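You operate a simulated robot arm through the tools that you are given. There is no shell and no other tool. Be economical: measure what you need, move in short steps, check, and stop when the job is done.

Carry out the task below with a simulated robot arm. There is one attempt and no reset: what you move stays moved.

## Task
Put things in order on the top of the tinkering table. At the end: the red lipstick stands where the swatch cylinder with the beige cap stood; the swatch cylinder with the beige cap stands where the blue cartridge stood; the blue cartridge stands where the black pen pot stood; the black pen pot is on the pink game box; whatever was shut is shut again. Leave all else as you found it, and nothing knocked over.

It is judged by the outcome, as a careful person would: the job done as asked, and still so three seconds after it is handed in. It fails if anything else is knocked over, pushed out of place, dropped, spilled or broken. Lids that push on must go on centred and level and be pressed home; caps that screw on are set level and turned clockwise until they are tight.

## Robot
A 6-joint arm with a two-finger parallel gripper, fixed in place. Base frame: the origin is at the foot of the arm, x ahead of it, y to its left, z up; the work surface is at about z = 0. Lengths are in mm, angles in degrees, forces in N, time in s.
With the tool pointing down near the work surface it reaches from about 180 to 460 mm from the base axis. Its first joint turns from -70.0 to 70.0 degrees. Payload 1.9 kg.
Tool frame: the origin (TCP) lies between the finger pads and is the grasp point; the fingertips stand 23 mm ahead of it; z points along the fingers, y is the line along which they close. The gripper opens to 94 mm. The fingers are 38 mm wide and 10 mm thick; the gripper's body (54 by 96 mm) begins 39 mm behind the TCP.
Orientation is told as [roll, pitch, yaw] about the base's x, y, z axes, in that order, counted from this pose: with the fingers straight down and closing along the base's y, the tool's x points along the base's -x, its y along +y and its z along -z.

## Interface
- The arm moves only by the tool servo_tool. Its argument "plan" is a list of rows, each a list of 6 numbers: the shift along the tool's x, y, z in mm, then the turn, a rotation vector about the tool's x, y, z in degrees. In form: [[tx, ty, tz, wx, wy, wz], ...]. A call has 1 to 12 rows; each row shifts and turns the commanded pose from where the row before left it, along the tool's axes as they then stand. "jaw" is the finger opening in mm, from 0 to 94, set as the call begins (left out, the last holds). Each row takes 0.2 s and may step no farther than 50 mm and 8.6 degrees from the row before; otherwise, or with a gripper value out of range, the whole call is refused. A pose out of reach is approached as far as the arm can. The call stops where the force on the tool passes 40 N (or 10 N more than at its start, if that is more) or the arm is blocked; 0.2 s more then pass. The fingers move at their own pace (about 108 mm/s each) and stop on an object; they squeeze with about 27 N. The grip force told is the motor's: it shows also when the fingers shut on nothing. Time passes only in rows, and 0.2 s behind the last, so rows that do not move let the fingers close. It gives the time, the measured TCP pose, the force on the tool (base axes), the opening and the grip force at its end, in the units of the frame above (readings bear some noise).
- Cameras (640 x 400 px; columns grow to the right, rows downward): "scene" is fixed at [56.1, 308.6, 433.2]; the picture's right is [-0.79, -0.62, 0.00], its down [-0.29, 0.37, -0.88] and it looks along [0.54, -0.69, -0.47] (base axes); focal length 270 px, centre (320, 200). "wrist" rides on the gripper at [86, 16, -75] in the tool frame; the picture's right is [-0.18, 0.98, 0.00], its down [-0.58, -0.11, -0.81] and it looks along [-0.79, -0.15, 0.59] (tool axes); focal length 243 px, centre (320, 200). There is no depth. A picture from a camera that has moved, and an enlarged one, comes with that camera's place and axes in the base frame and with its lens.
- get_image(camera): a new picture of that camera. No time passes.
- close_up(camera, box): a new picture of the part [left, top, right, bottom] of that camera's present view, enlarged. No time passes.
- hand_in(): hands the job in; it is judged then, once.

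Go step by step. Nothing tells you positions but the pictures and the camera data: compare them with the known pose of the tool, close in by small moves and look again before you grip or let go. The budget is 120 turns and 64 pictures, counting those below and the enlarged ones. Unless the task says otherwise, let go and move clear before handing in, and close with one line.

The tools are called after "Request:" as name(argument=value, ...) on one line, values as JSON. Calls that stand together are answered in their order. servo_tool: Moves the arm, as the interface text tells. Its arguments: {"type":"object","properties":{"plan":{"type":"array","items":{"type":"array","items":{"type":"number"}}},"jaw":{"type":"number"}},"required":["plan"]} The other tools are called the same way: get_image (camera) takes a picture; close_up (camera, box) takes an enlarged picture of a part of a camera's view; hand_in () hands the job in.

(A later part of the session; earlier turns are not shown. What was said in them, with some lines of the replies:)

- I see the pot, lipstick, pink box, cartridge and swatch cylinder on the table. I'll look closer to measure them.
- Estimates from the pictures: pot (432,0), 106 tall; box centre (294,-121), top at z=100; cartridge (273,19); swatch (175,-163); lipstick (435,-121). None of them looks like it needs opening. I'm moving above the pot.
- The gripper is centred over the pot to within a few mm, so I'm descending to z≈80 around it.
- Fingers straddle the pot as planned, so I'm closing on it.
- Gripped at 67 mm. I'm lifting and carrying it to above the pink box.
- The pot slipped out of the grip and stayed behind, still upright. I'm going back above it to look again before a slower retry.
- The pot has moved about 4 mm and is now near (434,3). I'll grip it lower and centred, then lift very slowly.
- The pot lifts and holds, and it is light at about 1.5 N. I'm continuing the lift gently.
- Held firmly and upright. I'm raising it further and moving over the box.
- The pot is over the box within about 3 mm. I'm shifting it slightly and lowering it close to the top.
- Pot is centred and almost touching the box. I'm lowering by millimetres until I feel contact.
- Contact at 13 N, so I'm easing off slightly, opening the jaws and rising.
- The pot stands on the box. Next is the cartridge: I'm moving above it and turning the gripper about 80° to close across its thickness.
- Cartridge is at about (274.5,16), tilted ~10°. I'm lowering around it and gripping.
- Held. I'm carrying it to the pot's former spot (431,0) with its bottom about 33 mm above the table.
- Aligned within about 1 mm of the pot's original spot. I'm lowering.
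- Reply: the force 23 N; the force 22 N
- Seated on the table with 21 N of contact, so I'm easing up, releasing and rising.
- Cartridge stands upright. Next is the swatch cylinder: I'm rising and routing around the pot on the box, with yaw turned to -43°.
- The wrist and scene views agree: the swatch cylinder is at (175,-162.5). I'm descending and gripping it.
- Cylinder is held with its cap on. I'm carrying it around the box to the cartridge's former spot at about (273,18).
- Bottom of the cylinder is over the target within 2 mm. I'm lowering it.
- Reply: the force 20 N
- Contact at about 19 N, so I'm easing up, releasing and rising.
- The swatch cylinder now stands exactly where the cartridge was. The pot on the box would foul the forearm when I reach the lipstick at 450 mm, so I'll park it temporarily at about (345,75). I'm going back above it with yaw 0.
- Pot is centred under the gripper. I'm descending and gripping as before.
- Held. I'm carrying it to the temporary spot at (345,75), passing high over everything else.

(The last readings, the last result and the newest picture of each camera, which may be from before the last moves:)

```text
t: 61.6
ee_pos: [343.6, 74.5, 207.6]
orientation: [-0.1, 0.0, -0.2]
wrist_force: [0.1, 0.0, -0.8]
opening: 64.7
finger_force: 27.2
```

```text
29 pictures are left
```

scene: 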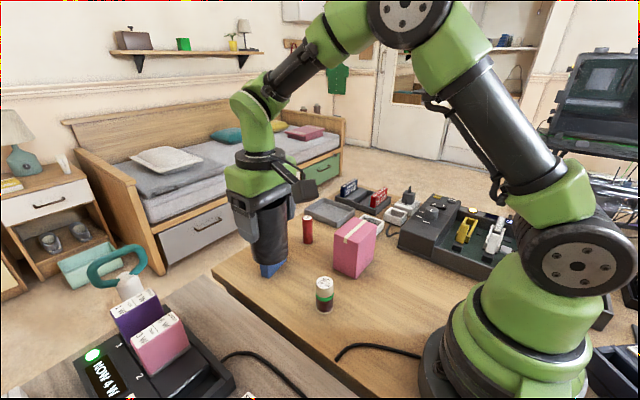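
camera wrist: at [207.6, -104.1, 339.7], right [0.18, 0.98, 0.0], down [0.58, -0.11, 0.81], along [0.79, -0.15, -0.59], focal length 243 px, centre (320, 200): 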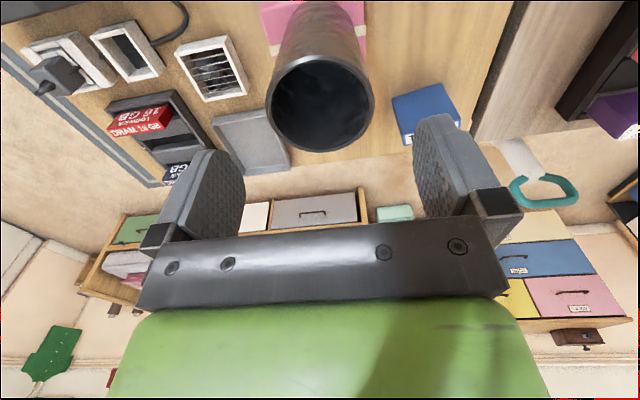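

The table edge is near y≈93, so (345,75) is too close to it. I'll use (350,36) instead.

Request:
servo_tool(plan=[[-1, -8, 0, 0, 0, 0], [-3, -16, 0, 0, 0, 0], [-2, -12, 0, 0, 0, 0], [0, -2.5, 0, 0, 0, 0], [0, 0, 10, 0, 0, 0], [0, 0, 20, 0, 0, 0], [0, 0, 25, 0, 0, 0], [0, 0, 25, 0, 0, 0], [0, 0, 15, 0, 0, 0], [0, 0, 10, 0, 0, 0], [0, 0, 0, 0, 0, 0]])

Request:
close_up(camera="scene", box=[220, 190, 380, 350])

```text
t: 64.0
ee_pos: [351.6, 35.7, 103.1]
orientation: [-0.1, -0.1, 0.1]
wrist_force: [-0.3, -0.2, -1.1]
opening: 64.8
finger_force: 26.9
```

```text
2.50 times, centred on (300, 270) of scene
camera zoom: at [56.1, 308.6, 433.2], right [-0.79, -0.62, 0.0], down [-0.29, 0.37, -0.88], along [0.54, -0.69, -0.47], focal length 675 px, centre (370, 25)
```

zoom: 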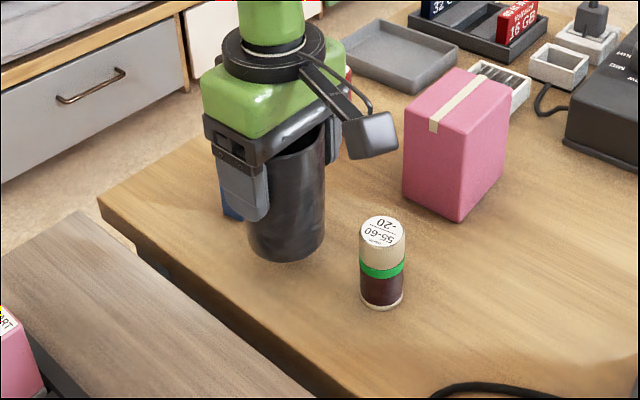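

Clear all round. I'm lowering it to the table.

Request:
servo_tool(plan=[[0, 0, 8, 0, 0, 0], [0, 0, 8, 0, 0, 0], [0, 0, 6, 0, 0, 0], [0, 0, 2, 0, 0, 0], [0, 0, 0, 0, 0, 0]])

Request:
servo_tool(plan=[[0, 0, 1.5, 0, 0, 0], [0, 0, 0, 0, 0, 0]])

Request:
servo_tool(plan=[[0, 0, 1, 0, 0, 0], [0, 0, 0, 0, 0, 0]])

```text
t: 65.2
ee_pos: [351.2, 35.2, 79.5]
orientation: [-0.1, -0.1, 0.0]
wrist_force: [-0.4, 0.5, -1.0]
opening: 64.8
finger_force: 27.4
```

```text
t: 65.8
ee_pos: [352.4, 36.0, 78.2]
orientation: [-0.1, -0.1, 0.0]
wrist_force: [0.9, 0.3, -0.6]
opening: 64.7
finger_force: 26.8
```

```text
t: 66.4
ee_pos: [351.3, 35.7, 77.1]
orientation: [-0.1, -0.1, -0.1]
wrist_force: [0.1, 0.1, -1.1]
opening: 64.4
finger_force: 27.4
```

Request:
servo_tool(plan=[[0, 0, 1, 0, 0, 0], [0, 0, 0, 0, 0, 0]])

Request:
servo_tool(plan=[[0, 0, 0.8, 0, 0, 0], [0, 0, 0, 0, 0, 0]])

```text
t: 67.0
ee_pos: [353.0, 35.5, 75.9]
orientation: [-0.1, -0.1, 0.0]
wrist_force: [-0.9, 0.1, -0.2]
opening: 64.8
finger_force: 26.5
```

```text
t: 67.6
ee_pos: [352.0, 35.3, 75.3]
orientation: [-0.1, -0.3, 0.0]
wrist_force: [-1.3, 0.5, 15.1]
opening: 64.6
finger_force: 26.7
```

Pot seated, so I'm releasing, rising, and moving to above the lipstick.

Request:
servo_tool(plan=[[0, 0, -0.8, 0, 0, 0], [0, 0, 0, 0, 0, 0]])

Request:
servo_tool(plan=[[0, 0, 0, 0, 0, 0], [0, 0, 0, 0, 0, 0], [0, 0, 0, 0, 0, 0]], jaw=92)

Request:
servo_tool(plan=[[0, 0, -15, 0, 0, 0], [0, 0, -35, 0, 0, 0], [0, 0, -40, 0, 0, 0], [0, 0, -20, 0, 0, 0], [-16, -30, 0, 0, 0, 0], [-17, -32, 0, 0, 0, 0], [-17, -32, 0, 0, 0, 0], [-17, -32, 5, 0, 0, 0], [-16, -31, 10, 0, 0, 0], [0, 0, 20, 0, 0, 0], [0, 0, 0, 0, 0, 0]])

Request:
get_image(camera="wrist")

Request:
get_image(camera="scene")

```text
t: 68.2
ee_pos: [352.0, 35.4, 75.5]
orientation: [-0.1, -0.2, -0.1]
wrist_force: [2.3, 2.7, 9.1]
opening: 64.3
finger_force: 26.8
```

```text
t: 69.0
ee_pos: [352.2, 35.1, 74.7]
orientation: [-0.1, -0.2, 0.0]
wrist_force: [-0.3, -0.3, 0.2]
opening: 92.0
finger_force: 0.1
```

```text
t: 71.4
ee_pos: [435.4, -123.0, 153.0]
orientation: [0.0, 0.0, -0.1]
wrist_force: [1.0, -1.0, -0.4]
opening: 91.9
finger_force: 0.0
```

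```text
27 pictures are left
camera wrist: at [349.7, -104.5, 227.8], right [0.18, 0.98, 0.0], down [0.58, -0.11, 0.81], along [0.79, -0.15, -0.59], focal length 243 px, centre (320, 200)
```

wrist: 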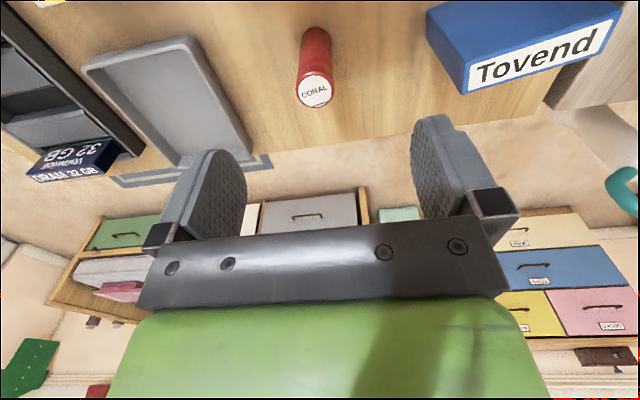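

```text
26 pictures are left
```

scene: 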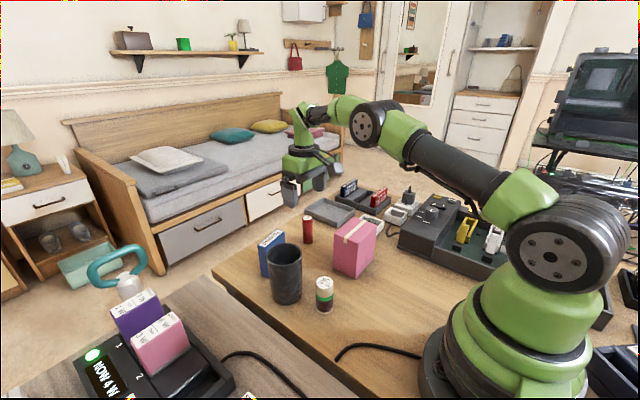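

The lipstick is directly below at about (435.5,-122). I'm narrowing the jaw and descending.

Request:
servo_tool(plan=[[0, 0, 30, 0, 0, 0], [0, 0, 35, 0, 0, 0], [0, 0, 30, 0, 0, 0], [0, 0, 14, 0, 0, 0], [0, 0, 0, 0, 0, 0]], jaw=66)

Request:
close_up(camera="scene", box=[250, 170, 410, 290])

```text
t: 72.6
ee_pos: [435.8, -119.4, 42.2]
orientation: [-0.1, -0.1, 0.0]
wrist_force: [-0.4, 0.0, -0.2]
opening: 65.9
finger_force: 0.1
```

```text
3.33 times, centred on (330, 230) of scene
camera zoom: at [56.1, 308.6, 433.2], right [-0.79, -0.62, 0.0], down [-0.29, 0.37, -0.88], along [0.54, -0.69, -0.47], focal length 899 px, centre (287, 100)
```

zoom: 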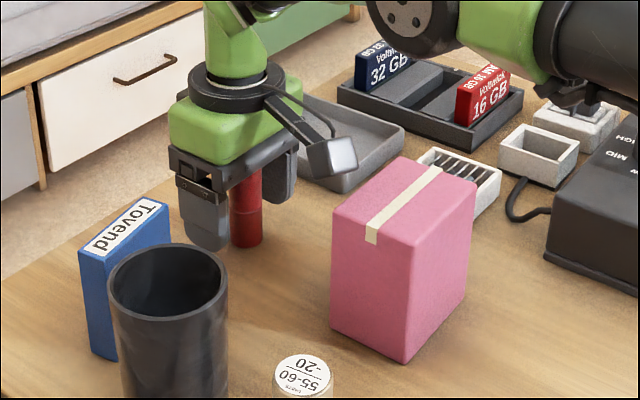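

Request:
servo_tool(plan=[[0, 0, 0, 0, 0, 0], [0, 0, 0, 0, 0, 0], [0, 0, 0, 0, 0, 0], [0, 0, 0, 0, 0, 0]], jaw=0)

Request:
servo_tool(plan=[[0, 0, -4, 0, 0, 0], [0, 0, -8, 0, 0, 0], [0, 0, -10, 0, 0, 0], [0, 0, -8, 0, 0, 0], [0, 0, 0, 0, 0, 0]])

Request:
close_up(camera="scene", box=[250, 170, 410, 290])

```text
t: 73.6
ee_pos: [435.5, -120.7, 42.2]
orientation: [-0.1, 0.0, 0.1]
wrist_force: [-1.1, 0.1, -0.3]
opening: 24.7
finger_force: 26.8
```

```text
t: 74.8
ee_pos: [434.5, -122.4, 72.2]
orientation: [-0.1, -0.1, 0.0]
wrist_force: [-0.1, -0.5, -0.3]
opening: 24.9
finger_force: 26.9
```

```text
3.33 times, centred on (330, 230) of scene
camera zoom: at [56.1, 308.6, 433.2], right [-0.79, -0.62, 0.0], down [-0.29, 0.37, -0.88], along [0.54, -0.69, -0.47], focal length 899 px, centre (287, 100)
```

zoom: 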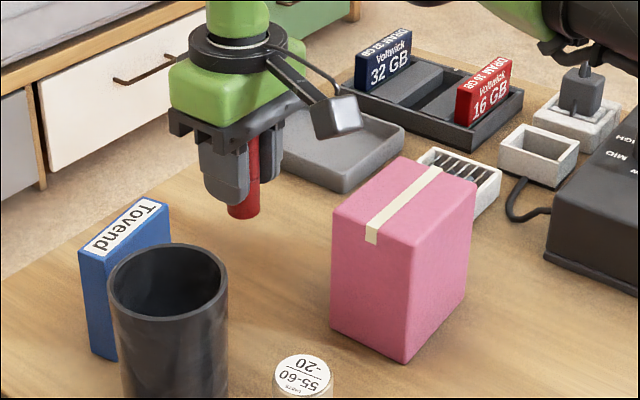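

Lipstick is held. I'm lifting it and carrying it over the box to the swatch's former place.

Request:
servo_tool(plan=[[0, 0, -15, 0, 0, 0], [0, 0, -30, 0, 0, 0], [8, -1.3, -30, 0, 0, 0], [16, -2.6, -25, 0, 0, 0], [26, -4.3, -8, 0, 0, 0], [32, -5.2, 0, 0, 0, 0], [34, -5.5, 0, 0, 0, 0], [34, -5.5, 0, 0, 0, 0], [34, -5.5, 0, 0, 0, 0], [32, -5.2, 0, 0, 0, 0], [26, -4.3, 0, 0, 0, 0], [17, -2.6, 0, 0, 0, 0]])

Request:
servo_tool(plan=[[0, 0, 0, 0, 0, 7.18], [0, 0, 0, 0, 0, 7.18], [0, 0, 0, 0, 0, 7.18], [0, 0, 0, 0, 0, 7.18], [0, 0, 0, 0, 0, 7.18], [0, 0, 0, 0, 0, 7.18], [0, 0, 10, 0, 0, 0], [0, 0, 20, 0, 0, 0], [0, 0, 25, 0, 0, 0], [0, 0, 20, 0, 0, 0], [0, 0, 10, 0, 0, 0], [0, 0, 0, 0, 0, 0]])

Request:
close_up(camera="scene", box=[340, 170, 500, 310])

```text
t: 77.4
ee_pos: [174.0, -162.2, 179.4]
orientation: [-0.1, -0.1, 0.0]
wrist_force: [-0.7, 0.1, -0.2]
opening: 24.5
finger_force: 27.0
```

```text
t: 80.0
ee_pos: [175.0, -162.5, 93.5]
orientation: [0.0, -0.1, -43.1]
wrist_force: [0.7, -0.1, -0.1]
opening: 24.5
finger_force: 27.2
```

```text
2.86 times, centred on (420, 240) of scene
camera zoom: at [56.1, 308.6, 433.2], right [-0.79, -0.62, 0.0], down [-0.29, 0.37, -0.88], along [0.54, -0.69, -0.47], focal length 771 px, centre (34, 86)
```

zoom: 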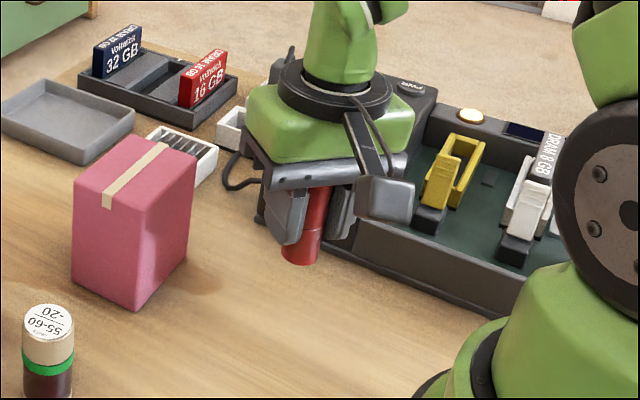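

The lipstick's base is over the target within 1 mm. I'm lowering it.

Request:
servo_tool(plan=[[0, 0, 10, 0, 0, 0], [0, 0, 16, 0, 0, 0], [0, 0, 14, 0, 0, 0], [0, 0, 6, 0, 0, 0], [0, 0, 2, 0, 0, 0], [0, 0, 0, 0, 0, 0]])

Request:
servo_tool(plan=[[0, 0, 1, 0, 0, 0], [0, 0, 0, 0, 0, 0]])

Request:
servo_tool(plan=[[0, 0, 1, 0, 0, 0], [0, 0, 0, 0, 0, 0]])

```text
t: 81.4
ee_pos: [175.3, -163.0, 46.3]
orientation: [0.1, 0.0, -43.0]
wrist_force: [-0.2, 0.1, -0.8]
opening: 24.6
finger_force: 27.0
```

```text
t: 82.0
ee_pos: [174.8, -163.8, 44.7]
orientation: [0.0, 0.0, -43.1]
wrist_force: [0.7, 0.1, 0.8]
opening: 24.8
finger_force: 27.0
```

```text
t: 82.6
ee_pos: [175.7, -163.6, 43.9]
orientation: [0.0, -0.1, -43.1]
wrist_force: [0.0, -0.2, -0.2]
opening: 24.7
finger_force: 26.9
```

Request:
servo_tool(plan=[[0, 0, 1, 0, 0, 0], [0, 0, 0, 0, 0, 0]])

Request:
servo_tool(plan=[[0, 0, 0.8, 0, 0, 0], [0, 0, 0, 0, 0, 0]])

```text
t: 83.2
ee_pos: [175.6, -163.6, 44.2]
orientation: [0.1, -0.2, -43.2]
wrist_force: [-0.8, 0.5, -0.7]
opening: 24.7
finger_force: 27.3
```

```text
t: 83.8
ee_pos: [175.3, -162.9, 43.3]
orientation: [-0.1, -0.1, -43.2]
wrist_force: [-0.1, 0.0, -0.1]
opening: 24.9
finger_force: 26.7
```

Request:
servo_tool(plan=[[0, 0, 0.8, 0, 0, 0], [0, 0, 0, 0, 0, 0]])

Request:
servo_tool(plan=[[0, 0, 0.7, 0, 0, 0], [0, 0, 0, 0, 0, 0]])

```text
t: 84.4
ee_pos: [175.1, -163.8, 42.0]
orientation: [0.1, -0.2, -43.1]
wrist_force: [-1.1, 0.1, 7.2]
opening: 24.8
finger_force: 27.3
```

```text
t: 85.0
ee_pos: [174.4, -164.0, 42.5]
orientation: [0.0, -0.2, -43.0]
wrist_force: [1.8, 4.8, 20.6]
opening: 24.7
finger_force: 26.9
```

Seated, so I'm easing up, releasing and rising.

Request:
servo_tool(plan=[[0, 0, -0.9, 0, 0, 0], [0, 0, 0, 0, 0, 0]])

Request:
servo_tool(plan=[[0, 0, 0, 0, 0, 0], [0, 0, 0, 0, 0, 0], [0, 0, 0, 0, 0, 0]], jaw=60)

Request:
servo_tool(plan=[[0, 0, -15, 0, 0, 0], [0, 0, -35, 0, 0, 0], [0, 0, -45, 0, 0, 0], [0, 0, -45, 0, 0, 0], [0, 0, -20, 0, 0, 0], [0, 0, 0, 0, 0, -7.18], [0, 0, 0, 0, 0, -7.18], [0, 0, 0, 0, 0, -7.18], [0, 0, 0, 0, 0, -7.18], [0, 0, 0, 0, 0, -7.18], [0, 0, 0, 0, 0, -7.18], [0, 0, 0, 0, 0, 0]])

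Request:
close_up(camera="scene", box=[220, 180, 460, 330])

```text
t: 85.6
ee_pos: [175.2, -162.8, 42.6]
orientation: [-0.1, -0.1, -43.1]
wrist_force: [-0.6, 0.5, -0.5]
opening: 24.6
finger_force: 26.7
```

```text
t: 86.4
ee_pos: [175.9, -164.2, 42.6]
orientation: [0.0, -0.2, -43.1]
wrist_force: [-0.2, 0.5, -0.9]
opening: 59.6
finger_force: 0.0
```

```text
t: 89.0
ee_pos: [175.7, -162.3, 202.5]
orientation: [-0.1, -0.2, 0.1]
wrist_force: [0.3, 0.3, 0.5]
opening: 60.0
finger_force: 0.0
```

```text
2.67 times, centred on (340, 255) of scene
camera zoom: at [56.1, 308.6, 433.2], right [-0.79, -0.62, 0.0], down [-0.29, 0.37, -0.88], along [0.54, -0.69, -0.47], focal length 720 px, centre (267, 53)
```

zoom: 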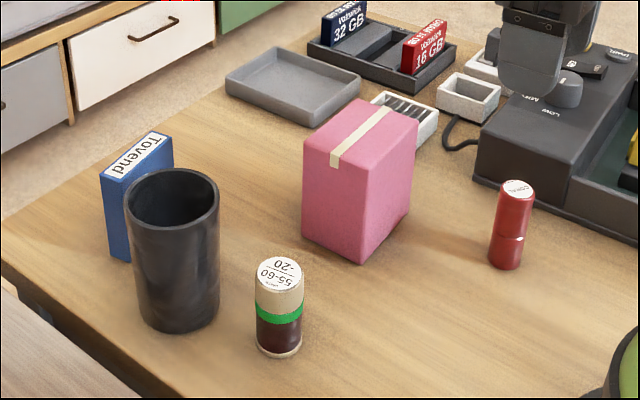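

Lipstick stands in place. Going back for the pot at (351.5,35.5).

Request:
servo_tool(plan=[[-25.2, 28.3, 0, 0, 0, 0], [-25.2, 28.3, 0, 0, 0, 0], [-25.2, 28.3, 0, 0, 0, 0], [-25.2, 28.3, 0, 0, 0, 0], [-25.2, 28.3, 0, 0, 0, 0], [-25.2, 28.3, 0, 0, 0, 0], [-25.2, 28.3, 0, 0, 0, 0], [0, 0, 15, 0, 0, 0], [0, 0, 0, 0, 0, 0]], jaw=94)

Request:
get_image(camera="wrist")

```text
t: 91.0
ee_pos: [352.3, 35.1, 187.2]
orientation: [-0.1, -0.1, 0.0]
wrist_force: [-0.1, -0.1, 0.8]
opening: 94.1
finger_force: 0.0
```

```text
21 pictures are left
camera wrist: at [265.1, 52.9, 261.1], right [0.18, 0.98, 0.0], down [0.58, -0.11, 0.81], along [0.79, -0.15, -0.59], focal length 243 px, centre (320, 200)
```

wrist: 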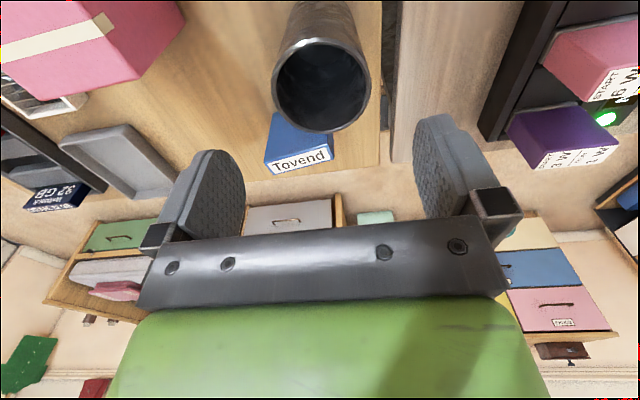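

Pot is in the expected place. I'm descending and gripping.

Request:
servo_tool(plan=[[0, 0, 35, 0, 0, 0], [0, 0, 35, 0, 0, 0], [0, 0, 28, 0, 0, 0], [0, 0, 13, 0, 0, 0], [0, 0, 0, 0, 0, 0]])

Request:
servo_tool(plan=[[0, 0, 0, 0, 0, 0], [0, 0, 0, 0, 0, 0], [0, 0, 0, 0, 0, 0], [0, 0, 0, 0, 0, 0]], jaw=0)

Request:
servo_tool(plan=[[0, 0, -2, 0, 0, 0], [0, 0, -4, 0, 0, 0], [0, 0, -8, 0, 0, 0], [0, 0, -10, 0, 0, 0], [0, 0, -10, 0, 0, 0], [0, 0, -6, 0, 0, 0], [0, 0, 0, 0, 0, 0]])

Request:
close_up(camera="scene", box=[220, 190, 380, 310])

```text
t: 92.2
ee_pos: [352.8, 33.7, 75.5]
orientation: [-0.1, -0.1, 0.0]
wrist_force: [-0.8, -0.1, 0.0]
opening: 94.0
finger_force: 0.1
```

```text
t: 93.2
ee_pos: [353.0, 34.9, 75.7]
orientation: [0.0, -0.2, 0.0]
wrist_force: [-0.2, -0.6, -0.1]
opening: 64.1
finger_force: 27.0
```

```text
t: 94.8
ee_pos: [352.4, 34.5, 115.9]
orientation: [-0.2, -0.1, 0.0]
wrist_force: [1.0, 0.4, -1.3]
opening: 64.1
finger_force: 26.9
```

```text
3.33 times, centred on (300, 250) of scene
camera zoom: at [56.1, 308.6, 433.2], right [-0.79, -0.62, 0.0], down [-0.29, 0.37, -0.88], along [0.54, -0.69, -0.47], focal length 899 px, centre (387, 33)
```

zoom: 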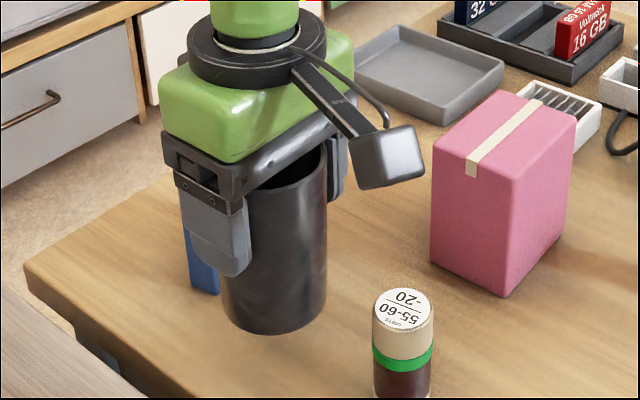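

Held. I'm lifting to z≈208 and carrying it back over the box.

Request:
servo_tool(plan=[[0, 0, -8, 0, 0, 0], [0, 0, -16, 0, 0, 0], [0, 0, -20, 0, 0, 0], [0, 0, -20, 0, 0, 0], [0, 0, -16, 0, 0, 0], [3, -8, -9, 0, 0, 0], [6, -16, -3, 0, 0, 0], [8, -22, 0, 0, 0, 0], [9, -25, 0, 0, 0, 0], [9, -25, 0, 0, 0, 0], [8, -22, 0, 0, 0, 0], [6, -16, 0, 0, 0, 0]])

Request:
servo_tool(plan=[[5, -13, 0, 0, 0, 0], [3, -8, 0, 0, 0, 0], [0.5, -1.5, 0, 0, 0, 0], [0, 0, 0, 0, 0, 0]])

Request:
close_up(camera="scene", box=[270, 150, 430, 290])

```text
t: 97.4
ee_pos: [303.7, -97.7, 207.0]
orientation: [-0.1, -0.1, 0.0]
wrist_force: [0.0, 0.1, -0.8]
opening: 64.0
finger_force: 26.7
```

```text
t: 98.4
ee_pos: [294.4, -121.7, 208.0]
orientation: [-0.1, -0.1, 0.1]
wrist_force: [0.5, 0.2, -0.6]
opening: 63.8
finger_force: 27.3
```

```text
2.86 times, centred on (350, 220) of scene
camera zoom: at [56.1, 308.6, 433.2], right [-0.79, -0.62, 0.0], down [-0.29, 0.37, -0.88], along [0.54, -0.69, -0.47], focal length 771 px, centre (234, 143)
```

zoom: 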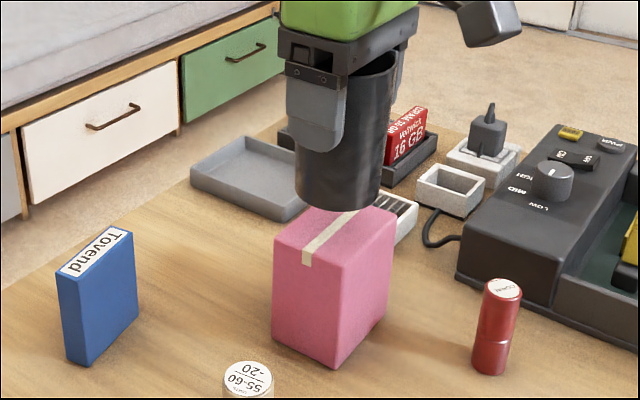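

Aligned over the box as before. Lowering.

Request:
servo_tool(plan=[[0, 0, 6, 0, 0, 0], [0, 0, 8, 0, 0, 0], [0, 0, 8, 0, 0, 0], [0, 0, 5, 0, 0, 0], [0, 0, 2, 0, 0, 0], [0, 0, 0, 0, 0, 0]])

Request:
close_up(camera="scene", box=[310, 190, 390, 290])

Request:
servo_tool(plan=[[0, 0, 1, 0, 0, 0], [0, 0, 0, 0, 0, 0]])

Request:
servo_tool(plan=[[0, 0, 1, 0, 0, 0], [0, 0, 0, 0, 0, 0]])

```text
t: 99.8
ee_pos: [294.8, -121.3, 179.4]
orientation: [-0.1, -0.1, -0.1]
wrist_force: [-0.6, -0.1, -0.6]
opening: 63.4
finger_force: 26.6
```

```text
4.00 times, centred on (350, 240) of scene
camera zoom: at [56.1, 308.6, 433.2], right [-0.79, -0.62, 0.0], down [-0.29, 0.37, -0.88], along [0.54, -0.69, -0.47], focal length 1079 px, centre (200, 40)
```

zoom: 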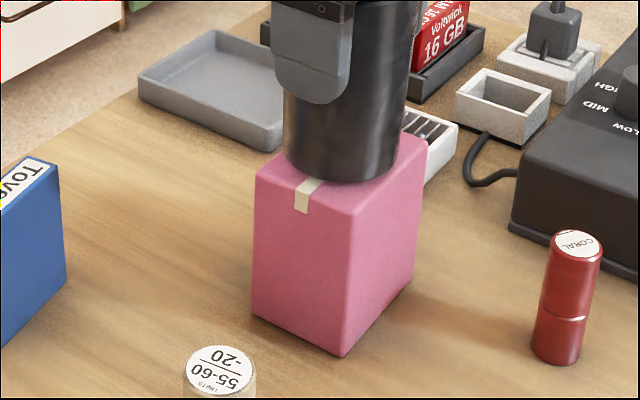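

```text
t: 100.4
ee_pos: [294.7, -121.6, 179.1]
orientation: [-0.1, 0.0, 0.0]
wrist_force: [0.7, 0.2, -0.9]
opening: 63.5
finger_force: 27.5
```

```text
t: 101.0
ee_pos: [293.3, -121.1, 177.6]
orientation: [-0.1, -0.1, 0.0]
wrist_force: [0.1, 1.3, -1.6]
opening: 62.1
finger_force: 27.8
```

The opening is creeping down, so I'll set it down promptly.

Request:
servo_tool(plan=[[0, 0, 1, 0, 0, 0], [0, 0, 0, 0, 0, 0]])

Request:
close_up(camera="scene", box=[310, 170, 390, 270])

```text
t: 101.6
ee_pos: [294.9, -122.1, 176.5]
orientation: [-0.1, -0.1, 0.1]
wrist_force: [0.7, -0.2, 0.1]
opening: 61.8
finger_force: 27.7
```

```text
4.00 times, centred on (350, 220) of scene
camera zoom: at [56.1, 308.6, 433.2], right [-0.79, -0.62, 0.0], down [-0.29, 0.37, -0.88], along [0.54, -0.69, -0.47], focal length 1079 px, centre (200, 120)
```

zoom: 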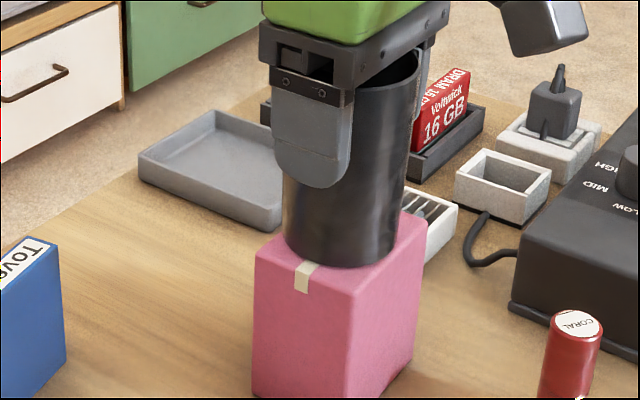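

Request:
servo_tool(plan=[[0, 0, 1, 0, 0, 0], [0, 0, 0, 0, 0, 0]])

```text
t: 102.2
ee_pos: [294.3, -121.9, 175.9]
orientation: [0.0, 0.1, 0.0]
wrist_force: [-1.6, 0.4, 5.5]
opening: 62.1
finger_force: 27.3
```

Contact made. Releasing.

Request:
servo_tool(plan=[[0, 0, 0, 0, 0, 0], [0, 0, 0, 0, 0, 0], [0, 0, 0, 0, 0, 0]], jaw=92)

Request:
close_up(camera="scene", box=[310, 170, 390, 270])

Request:
get_image(camera="wrist")

```text
t: 103.0
ee_pos: [293.4, -121.6, 174.5]
orientation: [-0.1, -0.2, -0.1]
wrist_force: [-0.3, 0.1, 0.1]
opening: 92.0
finger_force: 0.1
```

```text
4.00 times, centred on (350, 220) of scene
camera zoom: at [56.1, 308.6, 433.2], right [-0.79, -0.62, 0.0], down [-0.29, 0.37, -0.88], along [0.54, -0.69, -0.47], focal length 1079 px, centre (200, 120)
```

zoom: 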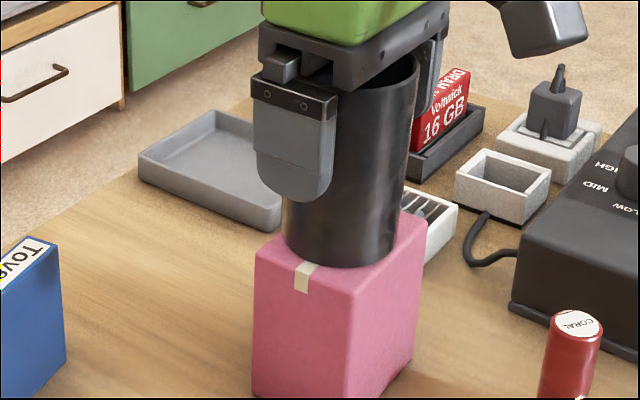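

```text
15 pictures are left
camera wrist: at [208.2, -104.4, 251.3], right [0.18, 0.98, 0.0], down [0.58, -0.11, 0.81], along [0.79, -0.15, -0.59], focal length 243 px, centre (320, 200)
```

wrist: 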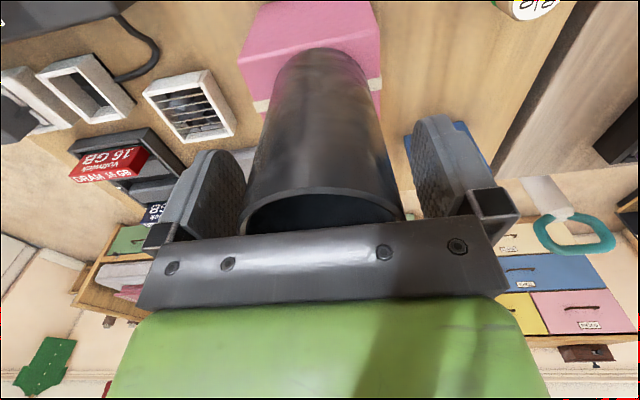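

Pot stands on the box and the fingers are clear of it. Rising straight up, then checking everything.

Request:
servo_tool(plan=[[0, 0, -10, 0, 0, 0], [0, 0, -25, 0, 0, 0], [0, 0, -35, 0, 0, 0], [0, 0, -40, 0, 0, 0], [0, 0, -40, 0, 0, 0], [0, 0, 0, 0, 0, 0], [0, 0, 0, 0, 0, 0]])

Request:
get_image(camera="scene")

Request:
close_up(camera="scene", box=[230, 170, 470, 320])

Request:
get_image(camera="wrist")

```text
t: 104.6
ee_pos: [295.7, -121.0, 327.5]
orientation: [-0.1, -0.1, 0.1]
wrist_force: [-0.1, 0.8, -0.6]
opening: 92.0
finger_force: 0.1
```

```text
14 pictures are left
```

scene: 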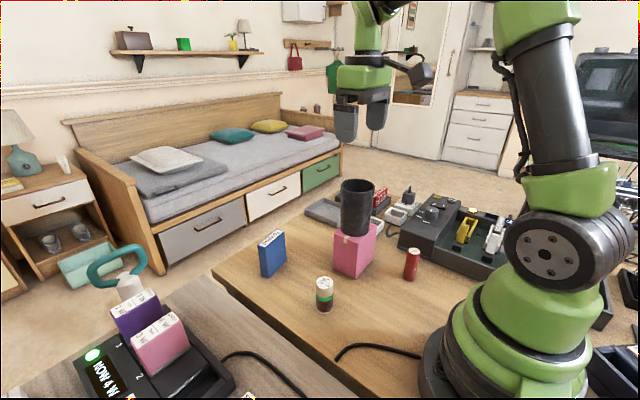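

```text
2.67 times, centred on (350, 245) of scene
camera zoom: at [56.1, 308.6, 433.2], right [-0.79, -0.62, 0.0], down [-0.29, 0.37, -0.88], along [0.54, -0.69, -0.47], focal length 720 px, centre (240, 80)
```

zoom: 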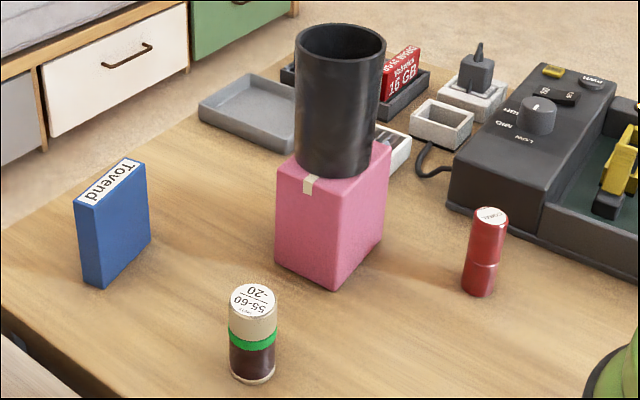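

```text
12 pictures are left
camera wrist: at [210.2, -103.7, 402.3], right [0.18, 0.98, 0.0], down [0.58, -0.11, 0.81], along [0.79, -0.15, -0.59], focal length 243 px, centre (320, 200)
```

wrist: 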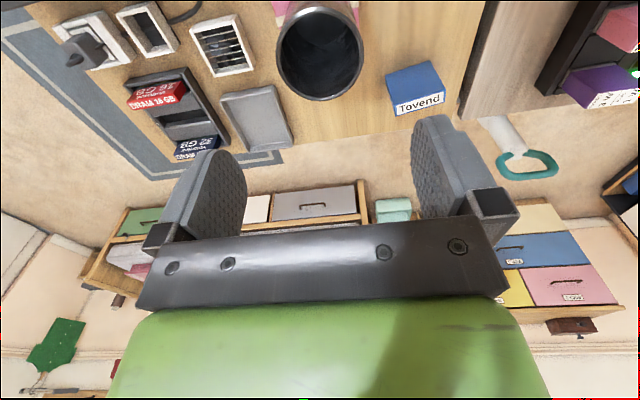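

All four items stand upright in their places, the box is where it was, and the arm is clear. I'm handing in now.

Request:
hand_in()

```text
The job is handed in.
```

The job is handed in: the lipstick, swatch cylinder and cartridge each stand in their assigned spots, and the black pen pot is on the pink game box. The pot slipped from the first grip but stayed upright. I later parked it on the table to reach the lipstick and then put it back. Nothing needed opening, and the last pictures show nothing knocked over or moved.
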